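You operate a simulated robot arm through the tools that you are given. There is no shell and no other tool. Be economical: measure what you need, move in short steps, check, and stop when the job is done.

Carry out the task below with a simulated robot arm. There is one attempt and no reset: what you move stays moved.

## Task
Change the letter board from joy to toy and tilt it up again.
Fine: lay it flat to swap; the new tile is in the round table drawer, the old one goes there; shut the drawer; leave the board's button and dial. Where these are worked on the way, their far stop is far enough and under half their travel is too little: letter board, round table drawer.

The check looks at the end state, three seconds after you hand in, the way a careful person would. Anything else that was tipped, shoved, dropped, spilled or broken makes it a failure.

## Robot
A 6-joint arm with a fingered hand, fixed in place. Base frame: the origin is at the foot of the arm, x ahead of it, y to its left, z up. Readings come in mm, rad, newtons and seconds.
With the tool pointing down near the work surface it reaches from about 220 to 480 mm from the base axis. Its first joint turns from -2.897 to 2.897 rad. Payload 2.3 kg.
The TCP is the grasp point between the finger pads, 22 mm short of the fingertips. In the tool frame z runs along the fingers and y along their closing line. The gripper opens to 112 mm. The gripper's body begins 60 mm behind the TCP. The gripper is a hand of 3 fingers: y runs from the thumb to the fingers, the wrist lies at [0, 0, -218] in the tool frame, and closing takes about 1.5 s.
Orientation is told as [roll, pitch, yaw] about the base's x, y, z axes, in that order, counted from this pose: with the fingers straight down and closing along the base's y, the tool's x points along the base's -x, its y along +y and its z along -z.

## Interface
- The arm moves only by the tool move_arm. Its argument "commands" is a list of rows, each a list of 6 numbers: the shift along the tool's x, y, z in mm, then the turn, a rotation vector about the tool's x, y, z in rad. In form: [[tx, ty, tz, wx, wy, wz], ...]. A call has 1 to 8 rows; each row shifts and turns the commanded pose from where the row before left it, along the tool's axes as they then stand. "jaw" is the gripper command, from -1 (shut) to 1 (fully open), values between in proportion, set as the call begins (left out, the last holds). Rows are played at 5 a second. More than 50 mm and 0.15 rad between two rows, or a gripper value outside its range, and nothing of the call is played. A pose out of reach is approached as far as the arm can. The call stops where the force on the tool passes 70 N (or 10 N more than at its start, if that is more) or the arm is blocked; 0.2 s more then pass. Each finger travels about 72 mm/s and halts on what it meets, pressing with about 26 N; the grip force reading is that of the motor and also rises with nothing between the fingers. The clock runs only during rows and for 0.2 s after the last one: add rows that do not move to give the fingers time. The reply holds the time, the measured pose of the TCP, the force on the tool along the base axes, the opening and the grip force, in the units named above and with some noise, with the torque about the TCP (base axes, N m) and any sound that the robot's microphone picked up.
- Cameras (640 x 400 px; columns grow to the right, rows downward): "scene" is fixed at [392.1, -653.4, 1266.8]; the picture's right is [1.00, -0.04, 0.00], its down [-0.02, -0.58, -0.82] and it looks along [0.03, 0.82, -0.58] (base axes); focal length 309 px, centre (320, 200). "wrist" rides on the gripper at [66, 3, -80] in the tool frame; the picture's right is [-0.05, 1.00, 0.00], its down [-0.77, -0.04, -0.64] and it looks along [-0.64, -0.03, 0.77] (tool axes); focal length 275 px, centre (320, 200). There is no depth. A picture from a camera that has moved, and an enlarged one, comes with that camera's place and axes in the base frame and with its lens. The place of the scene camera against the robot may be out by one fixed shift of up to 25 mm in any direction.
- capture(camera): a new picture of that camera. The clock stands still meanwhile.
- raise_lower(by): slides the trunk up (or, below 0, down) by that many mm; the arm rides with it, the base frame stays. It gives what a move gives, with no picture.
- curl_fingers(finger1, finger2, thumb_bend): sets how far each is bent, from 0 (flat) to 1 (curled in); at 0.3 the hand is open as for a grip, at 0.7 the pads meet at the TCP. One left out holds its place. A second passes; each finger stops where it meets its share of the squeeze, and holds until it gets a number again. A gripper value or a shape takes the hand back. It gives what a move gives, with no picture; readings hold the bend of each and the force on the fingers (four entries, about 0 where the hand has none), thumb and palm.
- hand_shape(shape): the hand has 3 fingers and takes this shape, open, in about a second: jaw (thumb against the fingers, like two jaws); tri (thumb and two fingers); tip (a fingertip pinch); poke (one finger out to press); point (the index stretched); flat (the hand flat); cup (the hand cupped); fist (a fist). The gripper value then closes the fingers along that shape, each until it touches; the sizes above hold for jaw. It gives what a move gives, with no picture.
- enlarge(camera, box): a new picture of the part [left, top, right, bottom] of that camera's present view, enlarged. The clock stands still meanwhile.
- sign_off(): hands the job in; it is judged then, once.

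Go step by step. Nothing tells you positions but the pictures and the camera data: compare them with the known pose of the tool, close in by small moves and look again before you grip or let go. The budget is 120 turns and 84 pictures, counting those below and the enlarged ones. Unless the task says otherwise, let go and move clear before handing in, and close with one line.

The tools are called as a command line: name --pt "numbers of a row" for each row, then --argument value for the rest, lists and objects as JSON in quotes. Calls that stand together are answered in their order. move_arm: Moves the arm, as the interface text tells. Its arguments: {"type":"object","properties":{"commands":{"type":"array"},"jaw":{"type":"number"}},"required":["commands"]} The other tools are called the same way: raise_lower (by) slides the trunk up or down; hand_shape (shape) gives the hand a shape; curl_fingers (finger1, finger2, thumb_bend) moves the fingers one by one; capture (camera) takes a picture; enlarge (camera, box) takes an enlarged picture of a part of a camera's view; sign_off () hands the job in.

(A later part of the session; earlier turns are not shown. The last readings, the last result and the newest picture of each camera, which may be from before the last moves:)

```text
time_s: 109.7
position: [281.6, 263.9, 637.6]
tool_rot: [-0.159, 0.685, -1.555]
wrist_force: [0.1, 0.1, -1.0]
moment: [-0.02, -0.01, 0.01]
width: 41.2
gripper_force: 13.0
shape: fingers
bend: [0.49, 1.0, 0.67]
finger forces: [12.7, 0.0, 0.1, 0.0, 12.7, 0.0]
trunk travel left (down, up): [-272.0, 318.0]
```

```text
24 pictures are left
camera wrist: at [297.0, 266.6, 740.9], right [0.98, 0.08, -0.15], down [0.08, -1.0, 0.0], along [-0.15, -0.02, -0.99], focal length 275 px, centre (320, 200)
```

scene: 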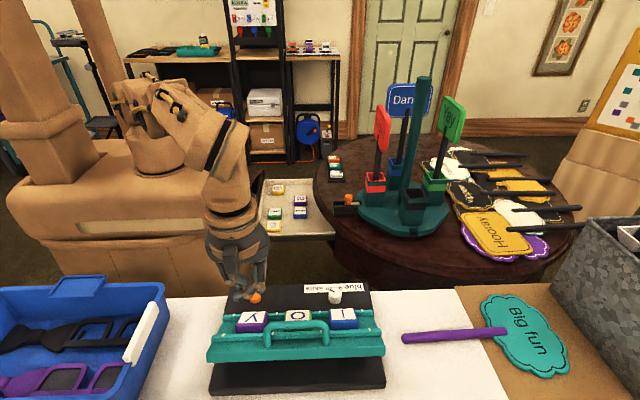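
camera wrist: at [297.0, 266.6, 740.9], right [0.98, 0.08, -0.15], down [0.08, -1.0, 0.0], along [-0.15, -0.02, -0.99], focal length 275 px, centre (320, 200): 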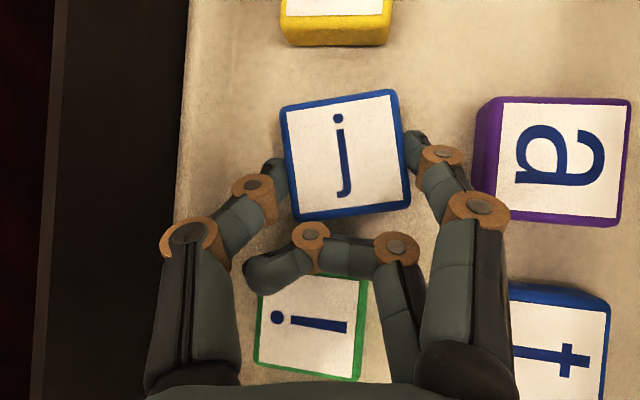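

Clear on all sides. I'll lower further until light contact.

raise_lower --by -8

raise_lower --by -4

```text
time_s: 110.2
position: [280.4, 264.4, 631.0]
tool_rot: [-0.158, 0.688, -1.554]
wrist_force: [0.4, 2.0, 14.7]
moment: [0.44, -0.51, 0.06]
width: 41.1
gripper_force: 18.4
shape: fingers
bend: [0.5, 1.0, 0.67]
finger forces: [22.6, 0.0, 0.1, 0.0, 13.3, 0.0]
trunk travel left (down, up): [-264.0, 326.0]
```

```text
time_s: 110.8
position: [279.7, 265.5, 630.6]
tool_rot: [-0.152, 0.692, -1.551]
wrist_force: [-0.1, 13.5, 53.7]
moment: [1.62, -1.9, 0.39]
width: 40.8
gripper_force: 39.1
shape: fingers
bend: [0.56, 1.0, 0.67]
finger forces: [63.5, 0.0, 0.0, 0.0, 14.7, 0.0]
trunk travel left (down, up): [-260.0, 330.0]
```

raise_lower --by 5

curl_fingers --finger1 0.42 --thumb_bend 0.5

raise_lower --by 90

capture --camera "wrist"

```text
time_s: 111.3
position: [279.2, 263.1, 631.4]
tool_rot: [-0.16, 0.684, -1.556]
wrist_force: [-1.3, 2.7, 17.0]
moment: [0.41, -0.53, 0.06]
width: 40.9
gripper_force: 21.3
shape: fingers
bend: [0.54, 1.0, 0.67]
finger forces: [28.5, 0.0, 0.0, 0.1, 14.0, 0.0]
trunk travel left (down, up): [-265.0, 325.0]
```

```text
time_s: 112.3
position: [280.1, 264.9, 632.1]
tool_rot: [-0.162, 0.686, -1.553]
wrist_force: [-1.0, -1.9, 10.4]
moment: [0.21, -0.43, -0.08]
width: 66.3
gripper_force: 5.2
shape: fingers
bend: [0.44, 1.0, 0.5]
finger forces: [9.7, 0.0, 0.0, 0.1, 0.1, 0.1]
trunk travel left (down, up): [-265.0, 325.0]
```

```text
time_s: 113.6
position: [282.0, 264.7, 721.3]
tool_rot: [-0.162, 0.685, -1.556]
wrist_force: [-0.2, 1.2, 0.5]
moment: [0.0, -0.01, 0.01]
width: 66.6
gripper_force: 0.1
shape: fingers
bend: [0.42, 1.0, 0.5]
finger forces: [0.0, 0.0, 0.0, 0.1, 0.1, 0.0]
trunk travel left (down, up): [-355.0, 235.0]
```

```text
23 pictures are left
camera wrist: at [297.1, 266.7, 823.9], right [0.98, 0.08, -0.15], down [0.08, -1.0, 0.0], along [-0.15, -0.02, -0.99], focal length 275 px, centre (320, 200)
```

wrist: 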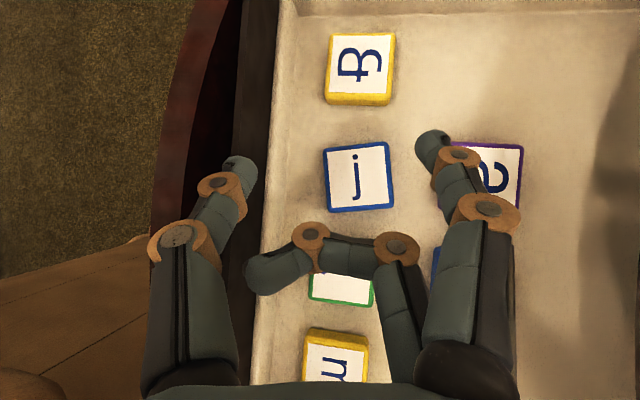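

j is lying in the drawer, clear of the others. Next I'll re-orient the hand (vertical, yaw to 0, then tilt toward +x) to pick "t", so that after a −90° turn it sits level on the board.

raise_lower --by 70

move_arm --pt "0 0 0 -0.15 0 0" --pt "0 0 0 -0.012 -0.137 0" --pt "0 0 0 0 -0.137 0" --pt "0 0 0 0 -0.137 0" --pt "0 0 0 0 -0.137 0" --pt "0 0 0 0 -0.137 0" --pt "0 0 0 0 0 -0.1496" --pt "0 0 0 0 0 -0.1496"

move_arm --pt "0 0 0 0 0 -0.1496" --pt "0 0 0 0 0 -0.1496" --pt "0 0 0 0 0 -0.1496" --pt "0 0 0 0 0 -0.1496" --pt "0 0 0 0 0 -0.1496" --pt "0 0 0 0 0 -0.1496" --pt "0 0 0 0 0 -0.1496" --pt "0 0 0 0 0 -0.1496"

move_arm --pt "0 0 0 0 0 -0.06" --pt "0 0 0 0 -0.125 0" --pt "0 0 0 0 -0.125 0" --pt "0 0 0 0 -0.125 0" --pt "0 0 0 0 -0.125 0" --pt "0 0 0 -0.1 0 0" --pt "0 0 0 -0.1 0 0" --pt "0 0 0 0 0 0"

capture --camera "wrist"

```text
time_s: 114.7
position: [280.9, 264.8, 791.4]
tool_rot: [-0.16, 0.684, -1.557]
wrist_force: [0.4, 0.1, -0.6]
moment: [0.01, 0.0, -0.01]
width: 66.5
gripper_force: 0.1
shape: fingers
bend: [0.42, 1.0, 0.5]
finger forces: [0.0, 0.1, 0.0, 0.0, 0.0, 0.1]
trunk travel left (down, up): [-425.0, 165.0]
```

```text
time_s: 116.5
position: [276.9, 267.2, 791.6]
tool_rot: [0.003, 0.071, -1.247]
wrist_force: [-0.1, 0.0, 0.1]
moment: [0.0, 0.01, -0.02]
width: 66.4
gripper_force: 0.0
shape: fingers
bend: [0.42, 1.0, 0.5]
finger forces: [0.0, 0.0, 0.1, 0.1, 0.0, 0.0]
out of reach, approached as far as the arm can: row 5
trunk travel left (down, up): [-425.0, 165.0]
```

```text
time_s: 118.2
position: [276.9, 266.9, 791.7]
tool_rot: [0.067, 0.023, -0.05]
wrist_force: [-0.4, -0.2, -0.1]
moment: [0.02, 0.0, 0.01]
width: 66.7
gripper_force: 0.0
shape: fingers
bend: [0.42, 1.0, 0.5]
finger forces: [0.1, 0.0, 0.0, 0.0, 0.0, 0.0]
trunk travel left (down, up): [-425.0, 165.0]
```

```text
time_s: 120.0
position: [277.7, 265.7, 793.4]
tool_rot: [0.278, -0.479, -0.031]
wrist_force: [0.0, 0.0, 0.4]
moment: [-0.04, 0.03, 0.0]
width: 66.2
gripper_force: 0.1
shape: fingers
bend: [0.42, 1.0, 0.5]
finger forces: [0.1, 0.0, 0.1, 0.0, 0.1, 0.0]
trunk travel left (down, up): [-425.0, 165.0]
```

```text
22 pictures are left
camera wrist: at [182.1, 249.7, 830.3], right [-0.06, 0.96, 0.26], down [0.4, -0.22, 0.89], along [0.91, 0.16, -0.37], focal length 275 px, centre (320, 200)
```

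wrist: 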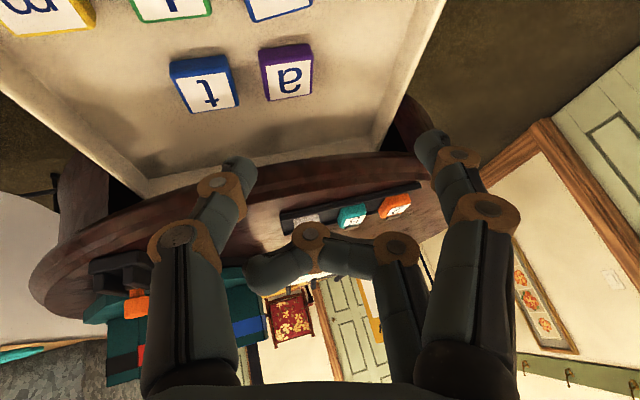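

Orientation is nearly right. I'll trim the roll and yaw and move above "t", which is at about (364.5, 214).

move_arm --pt "0 0 0 0.075 0 -0.03" --pt "-24.6 -20.6 8.9 0 0 0" --pt "-24.6 -20.6 8.9 0 0 0" --pt "-24.6 -20.6 8.9 0 0 0" --pt "0 0 0 0 0 0"

curl_fingers --finger1 0.45 --thumb_bend 0.45

raise_lower --by -110

capture --camera "wrist"

enlarge --camera "scene" --box '[250, 160, 350, 235]'

```text
time_s: 121.2
position: [361.4, 211.1, 793.0]
tool_rot: [0.187, -0.486, 0.005]
wrist_force: [-0.8, -0.2, -0.1]
moment: [0.03, 0.0, 0.02]
width: 66.5
gripper_force: 0.0
shape: fingers
bend: [0.42, 1.0, 0.5]
finger forces: [0.0, 0.1, 0.0, 0.1, 0.0, 0.0]
trunk travel left (down, up): [-425.0, 165.0]
```

```text
time_s: 122.2
position: [361.0, 211.1, 792.9]
tool_rot: [0.186, -0.487, 0.005]
wrist_force: [0.4, 0.7, -1.3]
moment: [-0.01, 0.01, 0.0]
width: 69.5
gripper_force: 0.0
shape: fingers
bend: [0.45, 1.0, 0.45]
finger forces: [0.1, 0.1, 0.1, 0.0, 0.0, 0.1]
trunk travel left (down, up): [-425.0, 165.0]
```

```text
time_s: 123.7
position: [362.9, 211.2, 682.5]
tool_rot: [0.185, -0.486, 0.005]
wrist_force: [-0.1, -0.4, 0.2]
moment: [0.0, -0.01, -0.02]
width: 69.6
gripper_force: 0.0
shape: fingers
bend: [0.45, 1.0, 0.45]
finger forces: [0.0, 0.1, 0.1, 0.0, 0.0, 0.0]
trunk travel left (down, up): [-315.0, 275.0]
```

```text
21 pictures are left
camera wrist: at [266.1, 198.9, 720.9], right [-0.05, 0.98, 0.19], down [0.39, -0.15, 0.91], along [0.92, 0.12, -0.38], focal length 275 px, centre (320, 200)
```

wrist: 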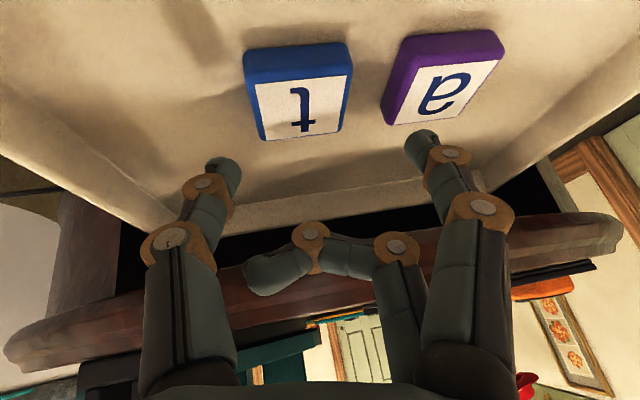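

```text
5.33 times, centred on (300, 198) of scene
camera zoom: at [392.1, -653.4, 1266.8], right [1.0, -0.04, 0.0], down [-0.02, -0.58, -0.82], along [0.03, 0.82, -0.58], focal length 1649 px, centre (427, 213)
```

zoom: 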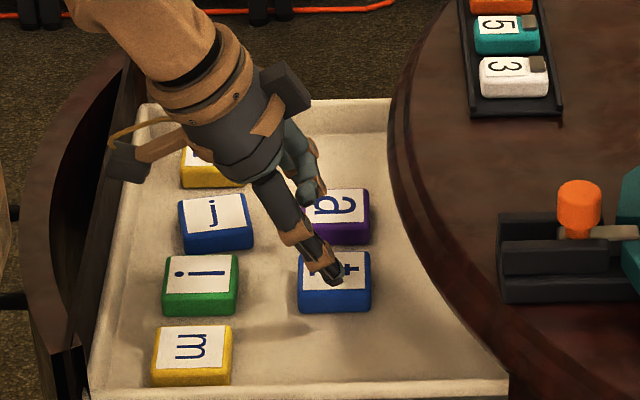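

The scene shows the drawer slid in about 8 mm, so "t" is now at about (377, 214, top 620). I'll adjust and lower more.

move_arm --pt "-8.5 -2 4.3 0 0 0" --pt "0 0 0 0 0 0"

raise_lower --by -30

capture --camera "wrist"

enlarge --camera "scene" --box '[265, 170, 345, 230]'

```text
time_s: 124.3
position: [371.2, 211.1, 682.1]
tool_rot: [0.188, -0.485, 0.005]
wrist_force: [-0.4, -0.5, -0.2]
moment: [0.02, -0.01, -0.01]
width: 69.8
gripper_force: 0.0
shape: fingers
bend: [0.45, 1.0, 0.45]
finger forces: [0.0, 0.0, 0.0, 0.0, 0.1, 0.0]
trunk travel left (down, up): [-315.0, 275.0]
```

```text
time_s: 125.0
position: [370.8, 210.8, 651.3]
tool_rot: [0.187, -0.487, 0.006]
wrist_force: [-0.8, 0.3, 0.0]
moment: [0.03, 0.01, 0.03]
width: 69.6
gripper_force: 0.1
shape: fingers
bend: [0.45, 1.0, 0.45]
finger forces: [0.0, 0.1, 0.1, 0.0, 0.1, 0.0]
trunk travel left (down, up): [-285.0, 305.0]
```

```text
19 pictures are left
camera wrist: at [276.0, 198.5, 689.8], right [-0.05, 0.98, 0.19], down [0.39, -0.15, 0.91], along [0.92, 0.12, -0.38], focal length 275 px, centre (320, 200)
```

wrist: 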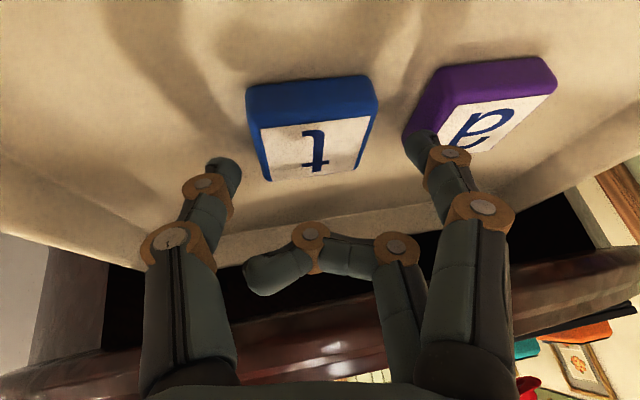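

```text
6.67 times, centred on (305, 200) of scene
camera zoom: at [392.1, -653.4, 1266.8], right [1.0, -0.04, 0.0], down [-0.02, -0.58, -0.82], along [0.03, 0.82, -0.58], focal length 2061 px, centre (420, 200)
```

zoom: 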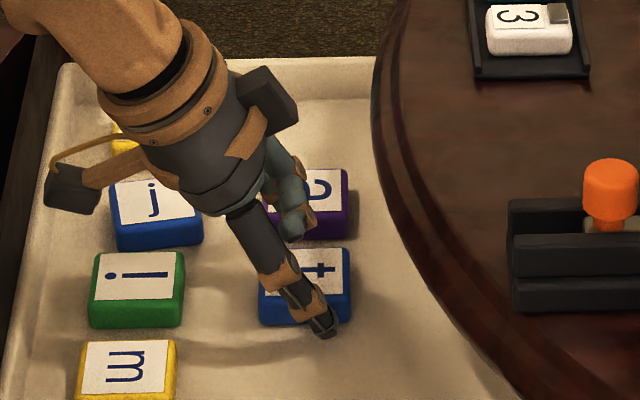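

move_arm --pt "0 -3 -0.6 0 0 0" --pt "0 0 0 0 0 0"

raise_lower --by -9

raise_lower --by -4

```text
time_s: 125.6
position: [370.5, 206.4, 650.1]
tool_rot: [0.186, -0.487, 0.007]
wrist_force: [-0.1, 0.1, -0.2]
moment: [0.03, -0.02, 0.0]
width: 69.6
gripper_force: 0.1
shape: fingers
bend: [0.45, 1.0, 0.45]
finger forces: [0.0, 0.0, 0.0, 0.1, 0.1, 0.1]
trunk travel left (down, up): [-285.0, 305.0]
```

```text
time_s: 126.2
position: [368.9, 208.3, 643.0]
tool_rot: [0.19, -0.488, 0.001]
wrist_force: [0.3, -0.5, 12.8]
moment: [-0.58, -0.19, -0.01]
width: 70.1
gripper_force: 6.7
shape: fingers
bend: [0.45, 1.0, 0.45]
finger forces: [0.1, 0.0, 0.0, 0.1, 13.6, 0.0]
trunk travel left (down, up): [-276.0, 314.0]
```

```text
time_s: 126.7
position: [369.6, 207.2, 642.6]
tool_rot: [0.193, -0.499, 0.003]
wrist_force: [-0.7, -0.8, 57.3]
moment: [-2.45, -0.76, -0.02]
width: 69.6
gripper_force: 28.8
shape: fingers
bend: [0.45, 1.0, 0.48]
finger forces: [0.0, 0.1, 0.0, 0.0, 58.1, 0.1]
trunk travel left (down, up): [-272.0, 318.0]
```

The thumb tip is on the tray floor. I'll back off a little and pinch.

raise_lower --by 5

curl_fingers --finger1 0.75 --thumb_bend 0.75

capture --camera "wrist"

```text
time_s: 127.3
position: [367.7, 206.2, 643.2]
tool_rot: [0.186, -0.485, 0.006]
wrist_force: [-0.3, 1.0, 22.7]
moment: [-0.9, -0.23, -0.02]
width: 68.8
gripper_force: 10.7
shape: fingers
bend: [0.45, 1.0, 0.47]
finger forces: [0.0, 0.2, 0.1, 0.1, 22.2, 0.1]
trunk travel left (down, up): [-277.0, 313.0]
```

```text
time_s: 128.3
position: [371.5, 206.3, 642.8]
tool_rot: [0.186, -0.487, 0.006]
wrist_force: [0.0, 0.3, -0.2]
moment: [0.03, 0.02, -0.02]
width: 41.7
gripper_force: 13.0
shape: fingers
bend: [0.51, 1.0, 0.66]
finger forces: [13.0, 0.0, 0.1, 0.1, 13.0, 0.1]
trunk travel left (down, up): [-277.0, 313.0]
```

```text
17 pictures are left
camera wrist: at [275.4, 195.2, 681.6], right [-0.05, 0.98, 0.19], down [0.39, -0.15, 0.91], along [0.92, 0.12, -0.38], focal length 275 px, centre (320, 200)
```

wrist: 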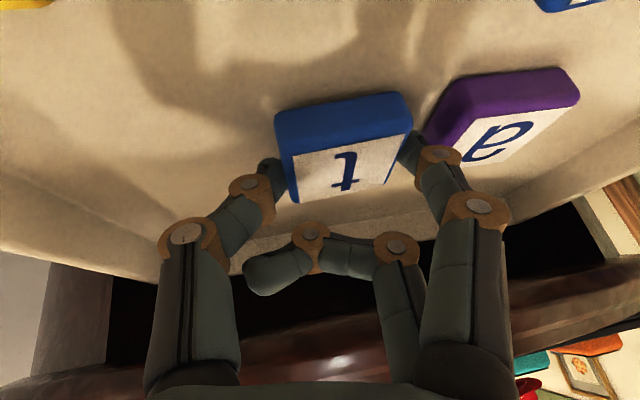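

"t" is pinched firmly. I'll lift straight up with the trunk, then turn −90° about the vertical.

raise_lower --by 230

move_arm --pt "0 0 0 0.0691 -0.0263 0.13" --pt "0 0 0 0.0691 -0.0263 0.13" --pt "0 0 0 0.0691 -0.0263 0.13" --pt "0 0 0 0.0691 -0.0263 0.13" --pt "0 0 0 0.0691 -0.0263 0.13" --pt "0 0 0 0.0691 -0.0263 0.13" --pt "0 0 0 0 0 0"

move_arm --pt "0 0 0 0.0691 -0.0263 0.13" --pt "0 0 0 0.0691 -0.0263 0.13" --pt "0 0 0 0.0691 -0.0263 0.13" --pt "0 0 0 0.0691 -0.0263 0.13" --pt "0 0 0 0.0346 -0.0131 0.065" --pt "0 0 0 0 0 0"

```text
time_s: 130.7
position: [371.9, 207.9, 872.7]
tool_rot: [0.186, -0.486, 0.005]
wrist_force: [0.8, -0.1, -0.5]
moment: [0.01, 0.01, -0.01]
width: 41.7
gripper_force: 12.8
shape: fingers
bend: [0.51, 1.0, 0.66]
finger forces: [13.0, 0.1, 0.1, 0.0, 13.0, 0.0]
trunk travel left (down, up): [-507.0, 83.0]
```

```text
time_s: 132.3
position: [370.2, 206.6, 872.4]
tool_rot: [0.198, -0.492, -0.898]
wrist_force: [-0.1, 0.5, 0.3]
moment: [0.0, 0.0, -0.01]
width: 41.6
gripper_force: 13.0
shape: fingers
bend: [0.5, 1.0, 0.66]
finger forces: [13.0, 0.2, 0.0, 0.0, 13.1, 0.0]
trunk travel left (down, up): [-507.0, 83.0]
```

```text
time_s: 133.7
position: [372.4, 206.8, 870.7]
tool_rot: [0.206, -0.493, -1.578]
wrist_force: [0.5, -0.2, -1.2]
moment: [0.0, -0.01, 0.02]
width: 41.2
gripper_force: 12.7
shape: fingers
bend: [0.5, 1.0, 0.66]
finger forces: [13.0, 0.0, 0.1, 0.0, 13.0, 0.0]
trunk travel left (down, up): [-507.0, 83.0]
```

Still holding. Now I'll carry "t" across to the board.

move_arm --pt "-40.5 1.44 21.8 0 0 0" --pt "-40.5 1.44 21.8 0 0 0" --pt "-40.5 1.44 21.8 0 0 0" --pt "-40.5 1.44 21.8 0 0 0" --pt "-40.5 1.44 21.8 0 0 0" --pt "-40.5 1.44 21.8 0 0 0" --pt "-40.5 1.44 21.8 0 0 0"

move_arm --pt "-40.5 1.44 21.8 0 0 0" --pt "-40.5 1.44 21.8 0 0 0" --pt "-40.5 1.44 21.8 0 0 0" --pt "0 0 0 0 0 0"

capture --camera "wrist"

```text
time_s: 135.3
position: [412.4, -110.0, 874.1]
tool_rot: [0.206, -0.49, -1.575]
wrist_force: [0.0, -0.1, 0.3]
moment: [0.03, -0.01, -0.02]
width: 41.0
gripper_force: 12.4
shape: fingers
bend: [0.5, 1.0, 0.67]
finger forces: [12.8, 0.0, 0.0, 0.0, 12.7, 0.0]
trunk travel left (down, up): [-507.0, 83.0]
```

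```text
time_s: 136.3
position: [426.4, -248.7, 876.0]
tool_rot: [0.206, -0.492, -1.576]
wrist_force: [0.6, -0.1, -0.1]
moment: [0.0, 0.02, 0.01]
width: 41.2
gripper_force: 12.6
shape: fingers
bend: [0.5, 1.0, 0.67]
finger forces: [12.7, 0.0, 0.0, 0.0, 12.8, 0.1]
trunk travel left (down, up): [-507.0, 83.0]
```

```text
16 pictures are left
camera wrist: at [413.2, -151.4, 914.4], right [0.98, 0.05, 0.2], down [-0.17, -0.39, 0.91], along [0.13, -0.92, -0.37], focal length 275 px, centre (320, 200)
```

wrist: 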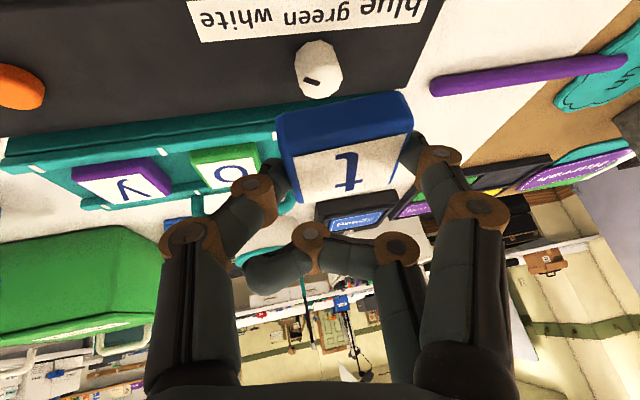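

The orientation matches the other letters. I'll move above the empty slot.

move_arm --pt "-25.5 2.8 24.1 0 0 0" --pt "-25.5 2.8 24.1 0 0 0" --pt "-25.5 2.8 24.1 0 0 0" --pt "0 0 0 0 0 0"

capture --camera "wrist"

enlarge --camera "scene" --box '[270, 265, 400, 360]'

```text
time_s: 137.3
position: [447.8, -347.9, 852.0]
tool_rot: [0.207, -0.489, -1.576]
wrist_force: [0.7, 0.3, 0.0]
moment: [0.01, -0.01, 0.01]
width: 40.9
gripper_force: 13.4
shape: fingers
bend: [0.5, 1.0, 0.67]
finger forces: [12.8, 0.0, 0.0, 0.0, 12.7, 0.0]
trunk travel left (down, up): [-507.0, 83.0]
```

```text
15 pictures are left
camera wrist: at [435.0, -251.2, 891.3], right [0.98, 0.05, 0.2], down [-0.17, -0.39, 0.91], along [0.12, -0.92, -0.37], focal length 275 px, centre (320, 200)
```

wrist: 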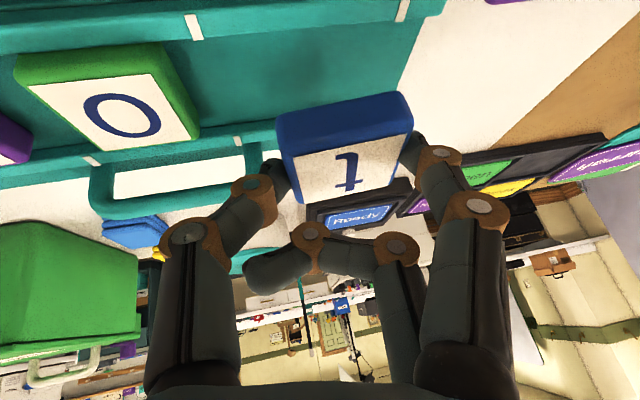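

```text
4.21 times, centred on (335, 312) of scene
camera zoom: at [392.1, -653.4, 1266.8], right [1.0, -0.04, 0.0], down [-0.02, -0.58, -0.82], along [0.03, 0.82, -0.58], focal length 1302 px, centre (257, -274)
```

zoom: 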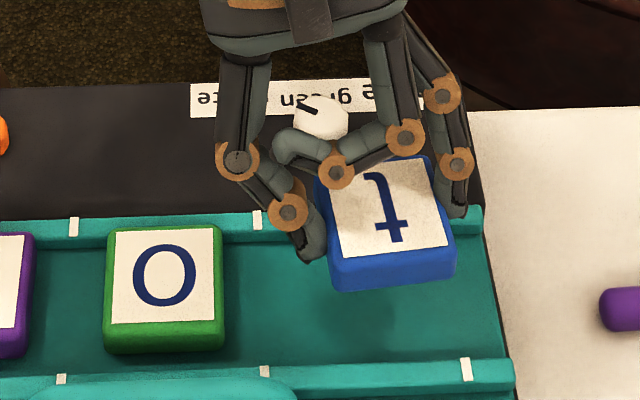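

The held "t" is about 8 mm too far right and slightly turned. I'll correct this and lower most of the way.

move_arm --pt "-6.2 -8.5 1.6 0.037 -0.014 0.07" --pt "0 0 0 0 0 0" --pt "0 0 0 0 0 0"

raise_lower --by -20

enlarge --camera "scene" --box '[270, 265, 400, 360]'

```text
time_s: 138.1
position: [441.7, -355.1, 854.0]
tool_rot: [0.208, -0.49, -1.657]
wrist_force: [-0.4, -0.5, -1.0]
moment: [0.02, -0.01, 0.0]
width: 40.9
gripper_force: 12.3
shape: fingers
bend: [0.5, 1.0, 0.67]
finger forces: [12.7, 0.0, 0.0, 0.0, 12.6, 0.1]
trunk travel left (down, up): [-507.0, 83.0]
```

```text
time_s: 138.8
position: [441.3, -355.0, 833.8]
tool_rot: [0.208, -0.492, -1.656]
wrist_force: [0.4, 0.4, 0.1]
moment: [-0.01, 0.0, 0.02]
width: 40.8
gripper_force: 12.3
shape: fingers
bend: [0.5, 1.0, 0.67]
finger forces: [12.6, 0.0, 0.1, 0.0, 12.7, 0.0]
trunk travel left (down, up): [-487.0, 103.0]
```

```text
4.21 times, centred on (335, 312) of scene
camera zoom: at [392.1, -653.4, 1266.8], right [1.0, -0.04, 0.0], down [-0.02, -0.58, -0.82], along [0.03, 0.82, -0.58], focal length 1302 px, centre (257, -274)
```

zoom: 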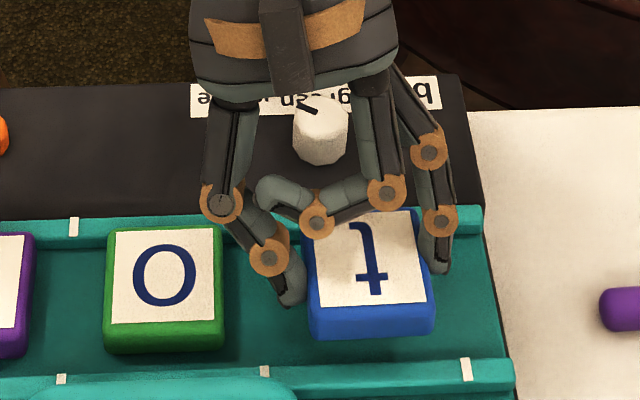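

raise_lower --by -8

raise_lower --by -3

```text
time_s: 139.3
position: [441.6, -355.5, 825.3]
tool_rot: [0.207, -0.491, -1.658]
wrist_force: [-1.0, -0.2, -0.7]
moment: [0.0, 0.02, 0.01]
width: 40.7
gripper_force: 12.6
shape: fingers
bend: [0.5, 1.0, 0.67]
finger forces: [12.7, 0.0, 0.0, 0.1, 12.8, 0.0]
trunk travel left (down, up): [-479.0, 111.0]
```

```text
time_s: 139.8
position: [440.9, -355.0, 823.2]
tool_rot: [0.209, -0.491, -1.657]
wrist_force: [-0.2, 0.5, -0.5]
moment: [0.02, -0.01, 0.02]
width: 40.7
gripper_force: 12.1
shape: fingers
bend: [0.5, 1.0, 0.67]
finger forces: [12.8, 0.0, 0.0, 0.0, 12.6, 0.1]
trunk travel left (down, up): [-476.0, 114.0]
```

raise_lower --by -3

enlarge --camera "scene" --box '[270, 265, 400, 360]'

```text
time_s: 140.4
position: [440.9, -355.0, 819.5]
tool_rot: [0.207, -0.491, -1.657]
wrist_force: [-0.4, -0.4, -0.8]
moment: [-0.01, -0.04, -0.02]
width: 41.1
gripper_force: 12.5
shape: fingers
bend: [0.5, 1.0, 0.67]
finger forces: [12.7, 0.1, 0.1, 0.0, 12.8, 0.0]
trunk travel left (down, up): [-473.0, 117.0]
```

```text
4.21 times, centred on (335, 312) of scene
camera zoom: at [392.1, -653.4, 1266.8], right [1.0, -0.04, 0.0], down [-0.02, -0.58, -0.82], along [0.03, 0.82, -0.58], focal length 1302 px, centre (257, -274)
```

zoom: 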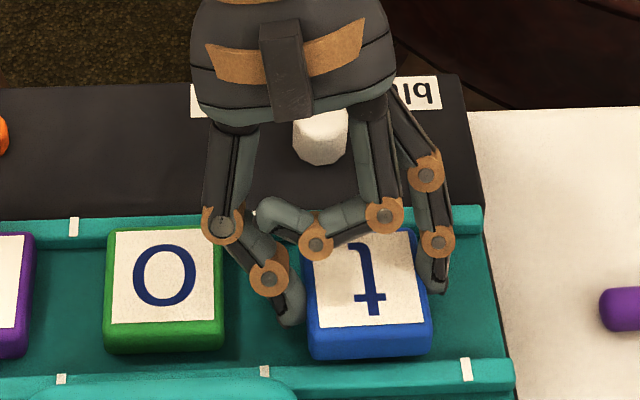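

The tile is close to the front rail, so I'll shift back +6 mm in y and lower to contact.

move_arm --pt "5.3 0.5 -2.7 0 0 0" --pt "0 0 0 0 0 0"

raise_lower --by -4

raise_lower --by -3

```text
time_s: 141.0
position: [442.6, -350.6, 820.3]
tool_rot: [0.208, -0.49, -1.654]
wrist_force: [0.7, -1.1, 0.3]
moment: [0.01, -0.01, -0.02]
width: 40.9
gripper_force: 13.0
shape: fingers
bend: [0.5, 1.0, 0.67]
finger forces: [12.8, 0.0, 0.1, 0.0, 12.8, 0.0]
trunk travel left (down, up): [-473.0, 117.0]
```

```text
time_s: 141.5
position: [442.0, -350.1, 816.0]
tool_rot: [0.208, -0.489, -1.657]
wrist_force: [-0.3, 0.5, -0.4]
moment: [0.0, 0.01, 0.03]
width: 40.8
gripper_force: 12.8
shape: fingers
bend: [0.5, 1.0, 0.67]
finger forces: [12.8, 0.0, 0.0, 0.0, 12.6, 0.0]
trunk travel left (down, up): [-469.0, 121.0]
```

```text
time_s: 142.0
position: [441.4, -350.6, 811.5]
tool_rot: [0.208, -0.49, -1.655]
wrist_force: [-0.9, 0.5, 0.2]
moment: [0.0, 0.01, -0.02]
width: 40.7
gripper_force: 12.3
shape: fingers
bend: [0.5, 1.0, 0.67]
finger forces: [12.6, 0.0, 0.0, 0.0, 12.7, 0.0]
trunk travel left (down, up): [-466.0, 124.0]
```

raise_lower --by -3

enlarge --camera "scene" --box '[270, 265, 400, 360]'

```text
time_s: 142.5
position: [440.9, -349.7, 810.0]
tool_rot: [0.208, -0.492, -1.658]
wrist_force: [-0.7, -1.0, 5.0]
moment: [-0.01, -0.08, -0.04]
width: 40.8
gripper_force: 13.6
shape: fingers
bend: [0.5, 1.0, 0.67]
finger forces: [12.5, 0.1, 0.0, 0.1, 14.6, 0.0]
trunk travel left (down, up): [-463.0, 127.0]
```

```text
4.21 times, centred on (335, 312) of scene
camera zoom: at [392.1, -653.4, 1266.8], right [1.0, -0.04, 0.0], down [-0.02, -0.58, -0.82], along [0.03, 0.82, -0.58], focal length 1302 px, centre (257, -274)
```

zoom: 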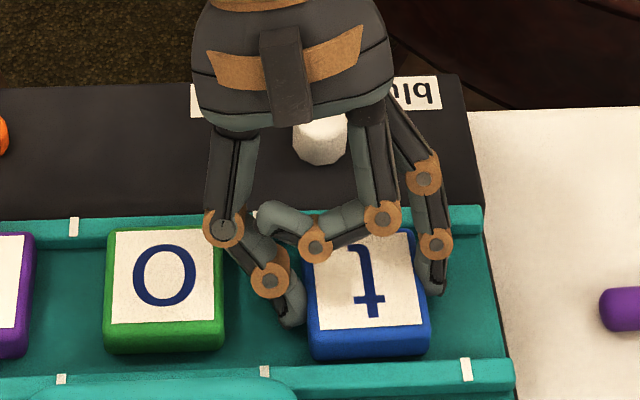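

Light contact: "t" is on the lid between the rails. I'll release and rise.

curl_fingers --finger1 0.44 --thumb_bend 0.52

raise_lower --by 80

enlarge --camera "scene" --box '[190, 255, 410, 400]'

```text
time_s: 143.5
position: [439.4, -349.8, 811.2]
tool_rot: [0.211, -0.493, -1.657]
wrist_force: [3.0, -2.2, 20.3]
moment: [-0.28, 0.22, 0.09]
width: 47.9
gripper_force: 10.5
shape: fingers
bend: [0.44, 1.0, 0.58]
finger forces: [0.0, 0.0, 0.0, 0.1, 20.2, 0.0]
trunk travel left (down, up): [-463.0, 127.0]
```

```text
time_s: 144.7
position: [441.5, -350.7, 889.7]
tool_rot: [0.207, -0.491, -1.656]
wrist_force: [-0.5, -0.7, -0.5]
moment: [0.02, 0.03, 0.0]
width: 60.4
gripper_force: 0.1
shape: fingers
bend: [0.44, 1.0, 0.52]
finger forces: [0.0, 0.0, 0.0, 0.0, 0.1, 0.1]
trunk travel left (down, up): [-543.0, 47.0]
```

```text
2.76 times, centred on (300, 328) of scene
camera zoom: at [392.1, -653.4, 1266.8], right [1.0, -0.04, 0.0], down [-0.02, -0.58, -0.82], along [0.03, 0.82, -0.58], focal length 853 px, centre (375, -152)
```

zoom: 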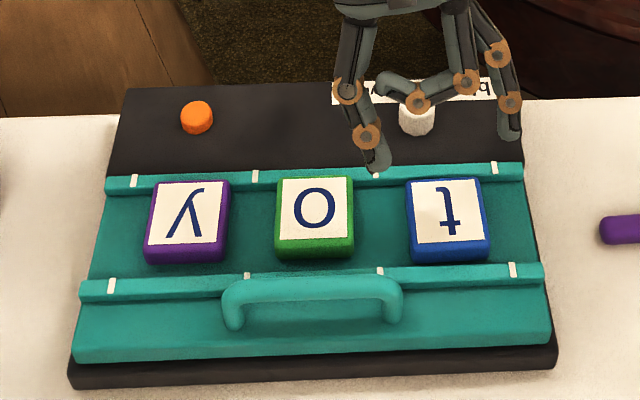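

The board now reads "toy". Next I'll regrip the lid handle: back off, turn the hand to yaw 0 (closing across the bar), and approach it.

move_arm --pt "0 -25 -28 0 0 0" --pt "0 -25 -28 0 0 0" --pt "0 0 0 0 0 -0.1496" --pt "0 0 0 0 0 -0.1496" --pt "0 0 0 0 0 -0.1496" --pt "0 0 0 0 0 -0.1496" --pt "0 0 0 0 0 -0.1496" --pt "0 0 0 0 0 -0.1496"

move_arm --pt "0 0 0 0 0 -0.1496" --pt "0 0 0 0 0 -0.1496" --pt "0 0 0 0 0 -0.1496" --pt "0 0 0 0 0 -0.1496" --pt "0 0 0 0 0 -0.1496" --pt "0 0 0 0 0.1 0" --pt "0 0 0 0 0.1 0" --pt "0 0 0 0 0 0" --jaw -0.2

capture --camera "wrist"

```text
time_s: 146.5
position: [383.9, -323.1, 926.9]
tool_rot: [-0.288, -0.45, -0.638]
wrist_force: [-0.4, 0.0, 0.3]
moment: [-0.02, 0.0, 0.02]
width: 60.1
gripper_force: 0.1
shape: fingers
bend: [0.44, 1.0, 0.52]
finger forces: [0.0, 0.0, 0.0, 0.0, 0.1, 0.0]
trunk travel left (down, up): [-543.0, 47.0]
```

```text
time_s: 148.3
position: [383.7, -323.5, 928.8]
tool_rot: [-0.503, 0.03, -0.019]
wrist_force: [-0.1, 0.0, 0.1]
moment: [-0.03, 0.01, 0.01]
width: 45.3
gripper_force: 0.0
shape: jaw
bend: [0.73, 0.73, 0.7]
finger forces: [0.1, 0.0, 0.0, 0.0, 0.0, 0.0]
trunk travel left (down, up): [-543.0, 47.0]
```

```text
9 pictures are left
camera wrist: at [319.8, -281.0, 999.2], right [0.05, 0.87, -0.48], down [0.79, 0.26, 0.55], along [0.61, -0.41, -0.68], focal length 275 px, centre (320, 200)
```

wrist: 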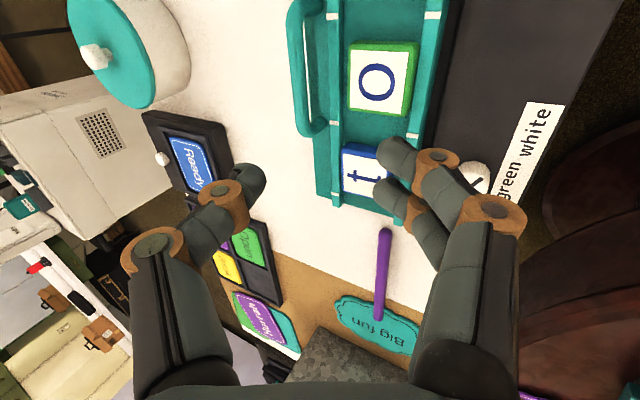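

I estimate the handle bar at about (379, -406, 808). I'll tilt more, raise the arm while lowering the trunk for reach, and then approach.

move_arm --pt "0 0 0 0.147 -0.03 0" --pt "0 -24.2 -31.8 0 0 0" --pt "0 -24.2 -31.8 0 0 0" --pt "0 0 0 0 0 0"

raise_lower --by -150

move_arm --pt "2 -17 15 0 0 0" --pt "2 -18 15 0 0 0" --pt "0 0 18 0 0 0" --pt "0 0 0 0 0 0"

capture --camera "wrist"

```text
time_s: 149.3
position: [385.2, -324.6, 1010.4]
tool_rot: [-0.651, 0.004, -0.001]
wrist_force: [-0.3, 0.6, 0.9]
moment: [0.02, 0.02, -0.02]
width: 45.1
gripper_force: 0.2
shape: jaw
bend: [0.73, 0.73, 0.7]
finger forces: [0.0, 0.1, 0.0, 0.0, 0.0, 0.1]
trunk travel left (down, up): [-543.0, 47.0]
```

```text
time_s: 151.1
position: [385.4, -324.9, 858.5]
tool_rot: [-0.651, 0.004, -0.002]
wrist_force: [-0.2, 1.5, 0.2]
moment: [0.04, -0.03, 0.01]
width: 45.2
gripper_force: 0.1
shape: jaw
bend: [0.73, 0.73, 0.7]
finger forces: [0.0, 0.0, 0.1, 0.0, 0.1, 0.0]
trunk travel left (down, up): [-393.0, 197.0]
```

```text
time_s: 152.1
position: [380.0, -380.7, 841.4]
tool_rot: [-0.651, 0.002, 0.0]
wrist_force: [-1.0, 0.2, -0.6]
moment: [-0.02, -0.03, -0.01]
width: 44.9
gripper_force: 0.1
shape: jaw
bend: [0.73, 0.73, 0.7]
finger forces: [0.0, 0.1, 0.0, 0.0, 0.0, 0.0]
trunk travel left (down, up): [-393.0, 197.0]
```

```text
8 pictures are left
camera wrist: at [315.4, -329.8, 903.0], right [0.05, 0.79, -0.61], down [0.77, 0.36, 0.53], along [0.63, -0.49, -0.6], focal length 275 px, centre (320, 200)
```

wrist: 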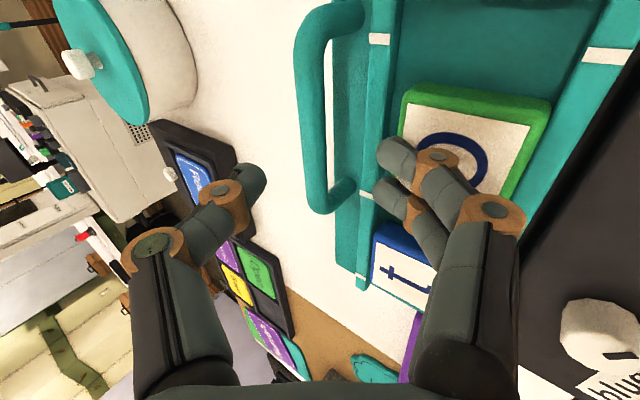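

The bar is aligned, about 45 mm ahead. I'll advance about 36 mm and close on it.

move_arm --pt "0 -1 12 0 0 0" --pt "0 -1 12 0 0 0" --pt "0 0 12 0 0 0" --pt "0 0 0 0 0 0"

capture --camera "wrist"

```text
time_s: 153.1
position: [380.9, -402.4, 821.4]
tool_rot: [-0.665, -0.006, 0.001]
wrist_force: [4.4, 7.1, 61.8]
moment: [1.88, 0.1, -0.05]
width: 35.5
gripper_force: 0.0
shape: jaw
bend: [0.77, 0.77, 0.7]
finger forces: [46.9, 41.0, 0.1, 0.0, 0.0, 0.0]
trunk travel left (down, up): [-393.0, 197.0]
```

```text
7 pictures are left
camera wrist: at [312.9, -349.6, 882.5], right [0.05, 0.79, -0.61], down [0.77, 0.36, 0.53], along [0.64, -0.5, -0.59], focal length 275 px, centre (320, 200)
```

wrist: 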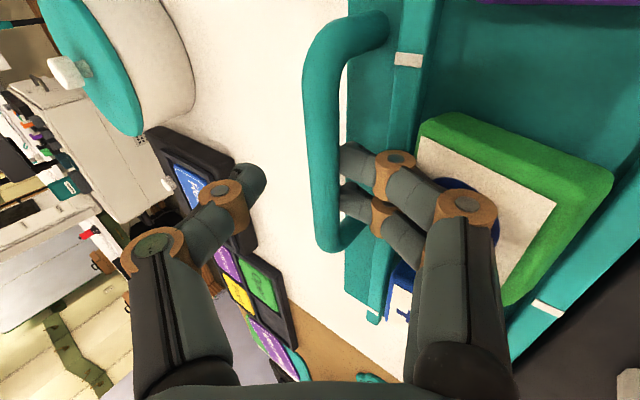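

The fingertips are inside the handle and pressing the lid. I'll back off a few mm and close.

move_arm --pt "0 0 -7 0 0 0" --pt "0 0 0 0 0 0"

move_arm --pt "0 0 0 0 0 0" --pt "0 0 0 0 0 0" --pt "0 0 0 0 0 0" --pt "0 0 0 0 0 0" --pt "0 0 0 0 0 0" --jaw -1

capture --camera "wrist"

```text
time_s: 153.7
position: [379.6, -400.7, 822.4]
tool_rot: [-0.655, 0.0, -0.002]
wrist_force: [5.9, -4.7, 33.3]
moment: [0.7, -0.13, -0.03]
width: 34.7
gripper_force: 0.1
shape: jaw
bend: [0.77, 0.77, 0.7]
finger forces: [27.3, 26.1, 0.0, 0.0, 0.0, 0.0]
trunk travel left (down, up): [-393.0, 197.0]
```

```text
time_s: 154.9
position: [379.3, -399.7, 820.2]
tool_rot: [-0.65, 0.001, -0.002]
wrist_force: [-3.1, 6.0, 8.5]
moment: [0.55, 0.05, 0.01]
width: 6.9
gripper_force: 25.7
shape: jaw
bend: [0.73, 0.73, 0.7]
finger forces: [27.6, 24.6, 0.0, 0.1, 22.5, 0.1]
trunk travel left (down, up): [-393.0, 197.0]
```

```text
6 pictures are left
camera wrist: at [313.9, -348.7, 882.9], right [0.05, 0.79, -0.61], down [0.77, 0.36, 0.53], along [0.63, -0.49, -0.6], focal length 275 px, centre (320, 200)
```

wrist: 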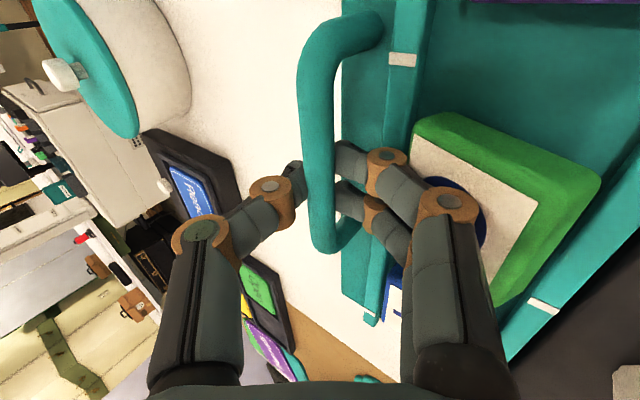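

The bar is firmly gripped. I'll lift along the lid's arc.

move_arm --pt "0 -2.5 -8.2 0 0 0" --pt "0 -1.7 -8.8 0 0 0" --pt "0 -0.3 -8.6 0 0 0" --pt "0 0.5 -9.2 0 0 0" --pt "0 0 0 0 0 0"

enlarge --camera "scene" --box '[190, 255, 410, 400]'

```text
time_s: 156.1
position: [379.5, -383.3, 851.3]
tool_rot: [-0.651, 0.001, -0.003]
wrist_force: [-6.5, 0.2, -2.4]
moment: [-0.04, 0.09, -0.02]
width: 6.8
gripper_force: 25.8
shape: jaw
bend: [0.72, 0.72, 0.72]
finger forces: [11.3, 11.1, 0.1, 0.0, 20.6, 0.1]
trunk travel left (down, up): [-393.0, 197.0]
```

```text
2.76 times, centred on (300, 328) of scene
camera zoom: at [392.1, -653.4, 1266.8], right [1.0, -0.04, 0.0], down [-0.02, -0.58, -0.82], along [0.03, 0.82, -0.58], focal length 853 px, centre (375, -152)
```

zoom: 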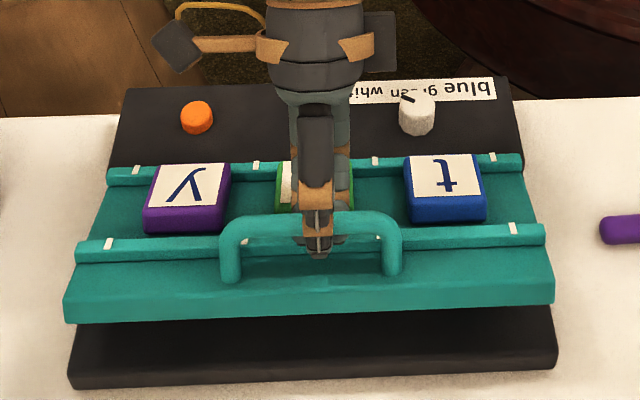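

The lid is about 60% of the way to its original tilt, so I'll continue lifting.

move_arm --pt "0 1 -8 0 0 0" --pt "0 1.3 -8 0 0 0" --pt "0 0 0 0 0 0"

move_arm --pt "0 1.9 -7 0 0 0" --pt "0 0 0 0 0 0"

```text
time_s: 156.9
position: [381.3, -370.5, 862.2]
tool_rot: [-0.652, 0.002, -0.003]
wrist_force: [-6.8, 0.6, -3.4]
moment: [0.02, 0.09, -0.01]
width: 6.6
gripper_force: 26.5
shape: jaw
bend: [0.72, 0.72, 0.73]
finger forces: [10.5, 10.2, 0.0, 0.1, 18.6, 0.0]
trunk travel left (down, up): [-393.0, 197.0]
```

```text
time_s: 157.5
position: [381.6, -367.3, 864.3]
tool_rot: [-0.65, 0.003, 0.0]
wrist_force: [-8.6, -13.1, -8.8]
moment: [-0.19, 0.06, -0.02]
width: 6.0
gripper_force: 25.9
shape: jaw
bend: [0.72, 0.72, 0.72]
finger forces: [12.1, 12.0, 0.0, 0.0, 22.6, 0.1]
trunk travel left (down, up): [-393.0, 197.0]
```

The force is rising, so the lid looks to be at its stop. I'll check the angle.

enlarge --camera "scene" --box '[190, 255, 410, 400]'

```text
2.76 times, centred on (300, 328) of scene
camera zoom: at [392.1, -653.4, 1266.8], right [1.0, -0.04, 0.0], down [-0.02, -0.58, -0.82], along [0.03, 0.82, -0.58], focal length 853 px, centre (375, -152)
```

zoom: 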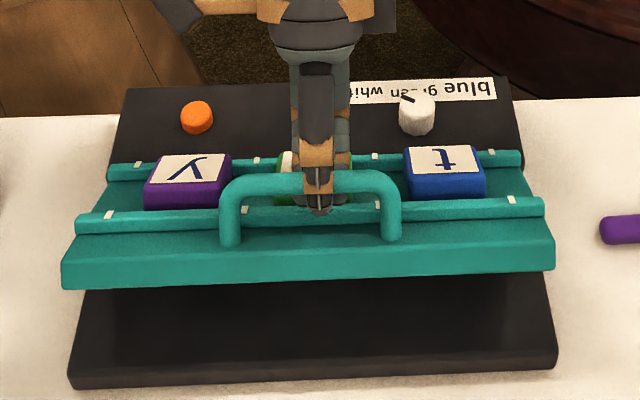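

The lid is at, even slightly past, its original tilt. I'll open the fingers just enough and withdraw along the tool axis.

move_arm --pt "0 0 0 0 0 0" --pt "0 0 0 0 0 0" --pt "0 0 0 0 0 0" --pt "0 0 -8 0 0 0" --pt "0 0 -12 0 0 0" --pt "0 0 -20 0 0 0" --pt "0 0 -20 0 0 0" --pt "0 0 0 0 0 0" --jaw -0.6

enlarge --camera "scene" --box '[190, 255, 410, 400]'

```text
time_s: 159.3
position: [381.7, -327.8, 913.7]
tool_rot: [-0.65, 0.005, -0.002]
wrist_force: [-0.9, -0.8, 0.1]
moment: [-0.02, -0.02, 0.0]
width: 22.1
gripper_force: 0.1
shape: jaw
bend: [0.73, 0.73, 0.7]
finger forces: [0.1, 0.1, 0.0, 0.1, 0.0, 0.0]
trunk travel left (down, up): [-393.0, 197.0]
```

```text
2.76 times, centred on (300, 328) of scene
camera zoom: at [392.1, -653.4, 1266.8], right [1.0, -0.04, 0.0], down [-0.02, -0.58, -0.82], along [0.03, 0.82, -0.58], focal length 853 px, centre (375, -152)
```

zoom: 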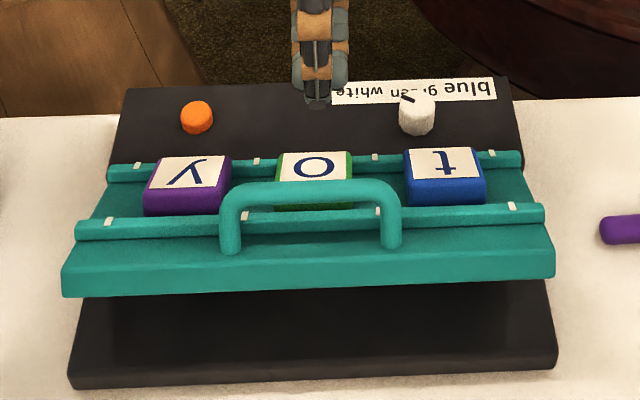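

The lid has settled at its original tilt with "toy" showing, and the button and dial are untouched. Now I'll go close the drawer: back off, un-tilt, and swing over.

move_arm --pt "0 31.8 -24.2 0 0 0" --pt "0 31.8 -24.2 0 0 0" --pt "0 31.8 -24.2 0 0 0" --pt "0 31.8 -24.2 0 0 0" --pt "0 0 0 -0.13 0 0" --pt "0 0 0 -0.13 0 0" --pt "0 0 0 -0.13 0 0" --pt "0 0 0 -0.13 0 0" --jaw -1

move_arm --pt "10 40 0 -0.13 0 0" --pt "10 40 0 0 0 0" --pt "10 40 0 0 0 0" --pt "10 40 0 0 0 0" --pt "10 40 0 0 0 0" --pt "10 40 0 0 0 0" --pt "20 40 0 0 0 0" --pt "20 40 0 0 0 0"

move_arm --pt "30 30 0 0 0 0" --pt "30 30 0 0 0 0" --pt "30 30 0 0 0 0" --pt "22 22 0 0 0 0" --pt "0 0 0 0 0 0"

```text
time_s: 161.1
position: [381.3, -170.6, 914.1]
tool_rot: [-0.13, 0.002, -0.001]
wrist_force: [0.9, -0.3, 0.0]
moment: [0.0, 0.02, -0.02]
width: 0.1
gripper_force: 25.9
shape: jaw
bend: [0.67, 0.67, 0.75]
finger forces: [0.0, 0.1, 0.0, 0.0, 0.1, 0.0]
trunk travel left (down, up): [-393.0, 197.0]
```

```text
time_s: 162.9
position: [278.6, 152.4, 906.6]
tool_rot: [-0.002, 0.004, -0.001]
wrist_force: [0.1, -0.5, -0.4]
moment: [-0.02, 0.0, 0.01]
width: 0.0
gripper_force: 26.0
shape: jaw
bend: [0.67, 0.67, 0.75]
finger forces: [0.1, 0.1, 0.0, 0.0, 0.1, 0.1]
trunk travel left (down, up): [-393.0, 197.0]
```

```text
time_s: 164.1
position: [169.9, 263.9, 908.4]
tool_rot: [-0.001, 0.003, -0.001]
wrist_force: [-0.1, -0.3, -0.3]
moment: [0.02, -0.01, -0.01]
width: 0.1
gripper_force: 26.0
shape: jaw
bend: [0.67, 0.67, 0.75]
finger forces: [0.0, 0.0, 0.0, 0.1, 0.0, 0.1]
trunk travel left (down, up): [-393.0, 197.0]
```

I'll tilt the closed hand forward and move back slightly, then lower in front of the drawer panel.

move_arm --pt "10 -6 0 0 -0.14 0" --pt "10 -6 0 0 -0.14 0" --pt "0 0 0 0 -0.14 0" --pt "0 0 0 0 -0.14 0" --pt "0 0 0 0 -0.14 0" --pt "0 0 0 0 -0.14 0" --pt "0 0 0 0 -0.11 0" --pt "0 0 0 0 0 0"

raise_lower --by -215

capture --camera "scene"

```text
time_s: 165.9
position: [150.0, 250.0, 907.7]
tool_rot: [-0.002, -0.949, 0.0]
wrist_force: [0.6, 0.0, 0.5]
moment: [0.01, 0.0, -0.02]
width: 0.1
gripper_force: 25.7
shape: jaw
bend: [0.67, 0.67, 0.75]
finger forces: [0.0, 0.0, 0.0, 0.1, 0.0, 0.0]
trunk travel left (down, up): [-393.0, 197.0]
```

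```text
time_s: 168.2
position: [150.1, 250.1, 692.0]
tool_rot: [-0.002, -0.948, 0.002]
wrist_force: [-0.1, 0.0, 0.7]
moment: [-0.03, 0.01, 0.0]
width: 0.1
gripper_force: 26.2
shape: jaw
bend: [0.67, 0.67, 0.75]
finger forces: [0.0, 0.1, 0.1, 0.0, 0.0, 0.1]
trunk travel left (down, up): [-178.0, 412.0]
```

```text
2 pictures are left
```

scene: 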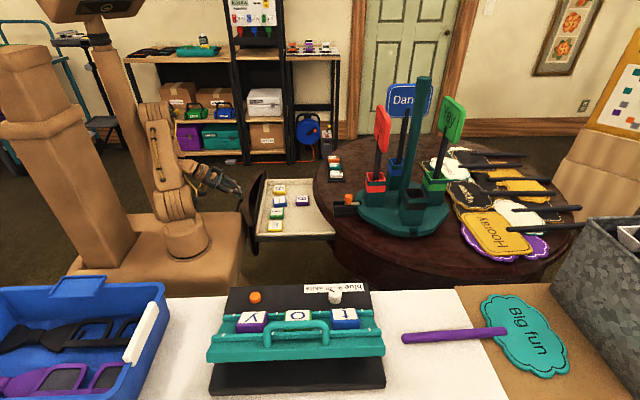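

The hand is just in front of the drawer panel. I'll lower 25 mm and push +x gently.

raise_lower --by -25

move_arm --pt "-8.7 0 12.2 0 0 0" --pt "-8.7 0 12.2 0 0 0" --pt "-8.7 0 12.2 0 0 0" --pt "-8.7 0 12.2 0 0 0" --pt "-8.7 0 12.2 0 0 0" --pt "-8.7 0 12.2 0 0 0" --pt "0 0 0 0 0 0"

move_arm --pt "-8.7 0 12.2 0 0 0" --pt "-8.7 0 12.2 0 0 0" --pt "-8.7 0 12.2 0 0 0" --pt "-8.7 0 12.2 0 0 0" --pt "-8.7 0 12.2 0 0 0" --pt "-8.7 0 12.2 0 0 0" --pt "0 0 0 0 0 0"

```text
time_s: 168.9
position: [151.0, 250.3, 667.4]
tool_rot: [-0.003, -0.947, 0.001]
wrist_force: [0.8, -1.1, 0.0]
moment: [0.02, 0.01, -0.02]
width: 0.2
gripper_force: 26.2
shape: jaw
bend: [0.67, 0.67, 0.75]
finger forces: [0.0, 0.0, 0.0, 0.1, 0.1, 0.1]
trunk travel left (down, up): [-153.0, 437.0]
```

```text
time_s: 170.5
position: [239.9, 250.2, 667.0]
tool_rot: [-0.004, -0.948, 0.0]
wrist_force: [-0.1, 0.0, -0.2]
moment: [0.0, 0.01, -0.01]
width: 0.0
gripper_force: 26.1
shape: jaw
bend: [0.67, 0.67, 0.75]
finger forces: [0.1, 0.0, 0.0, 0.0, 0.0, 0.0]
trunk travel left (down, up): [-153.0, 437.0]
```

```text
time_s: 172.1
position: [328.5, 249.4, 666.6]
tool_rot: [-0.002, -0.947, 0.002]
wrist_force: [-0.3, 0.3, 0.3]
moment: [-0.01, 0.01, -0.04]
width: 0.0
gripper_force: 26.1
shape: jaw
bend: [0.67, 0.67, 0.75]
finger forces: [0.0, 0.2, 0.1, 0.0, 0.0, 0.0]
trunk travel left (down, up): [-153.0, 437.0]
```

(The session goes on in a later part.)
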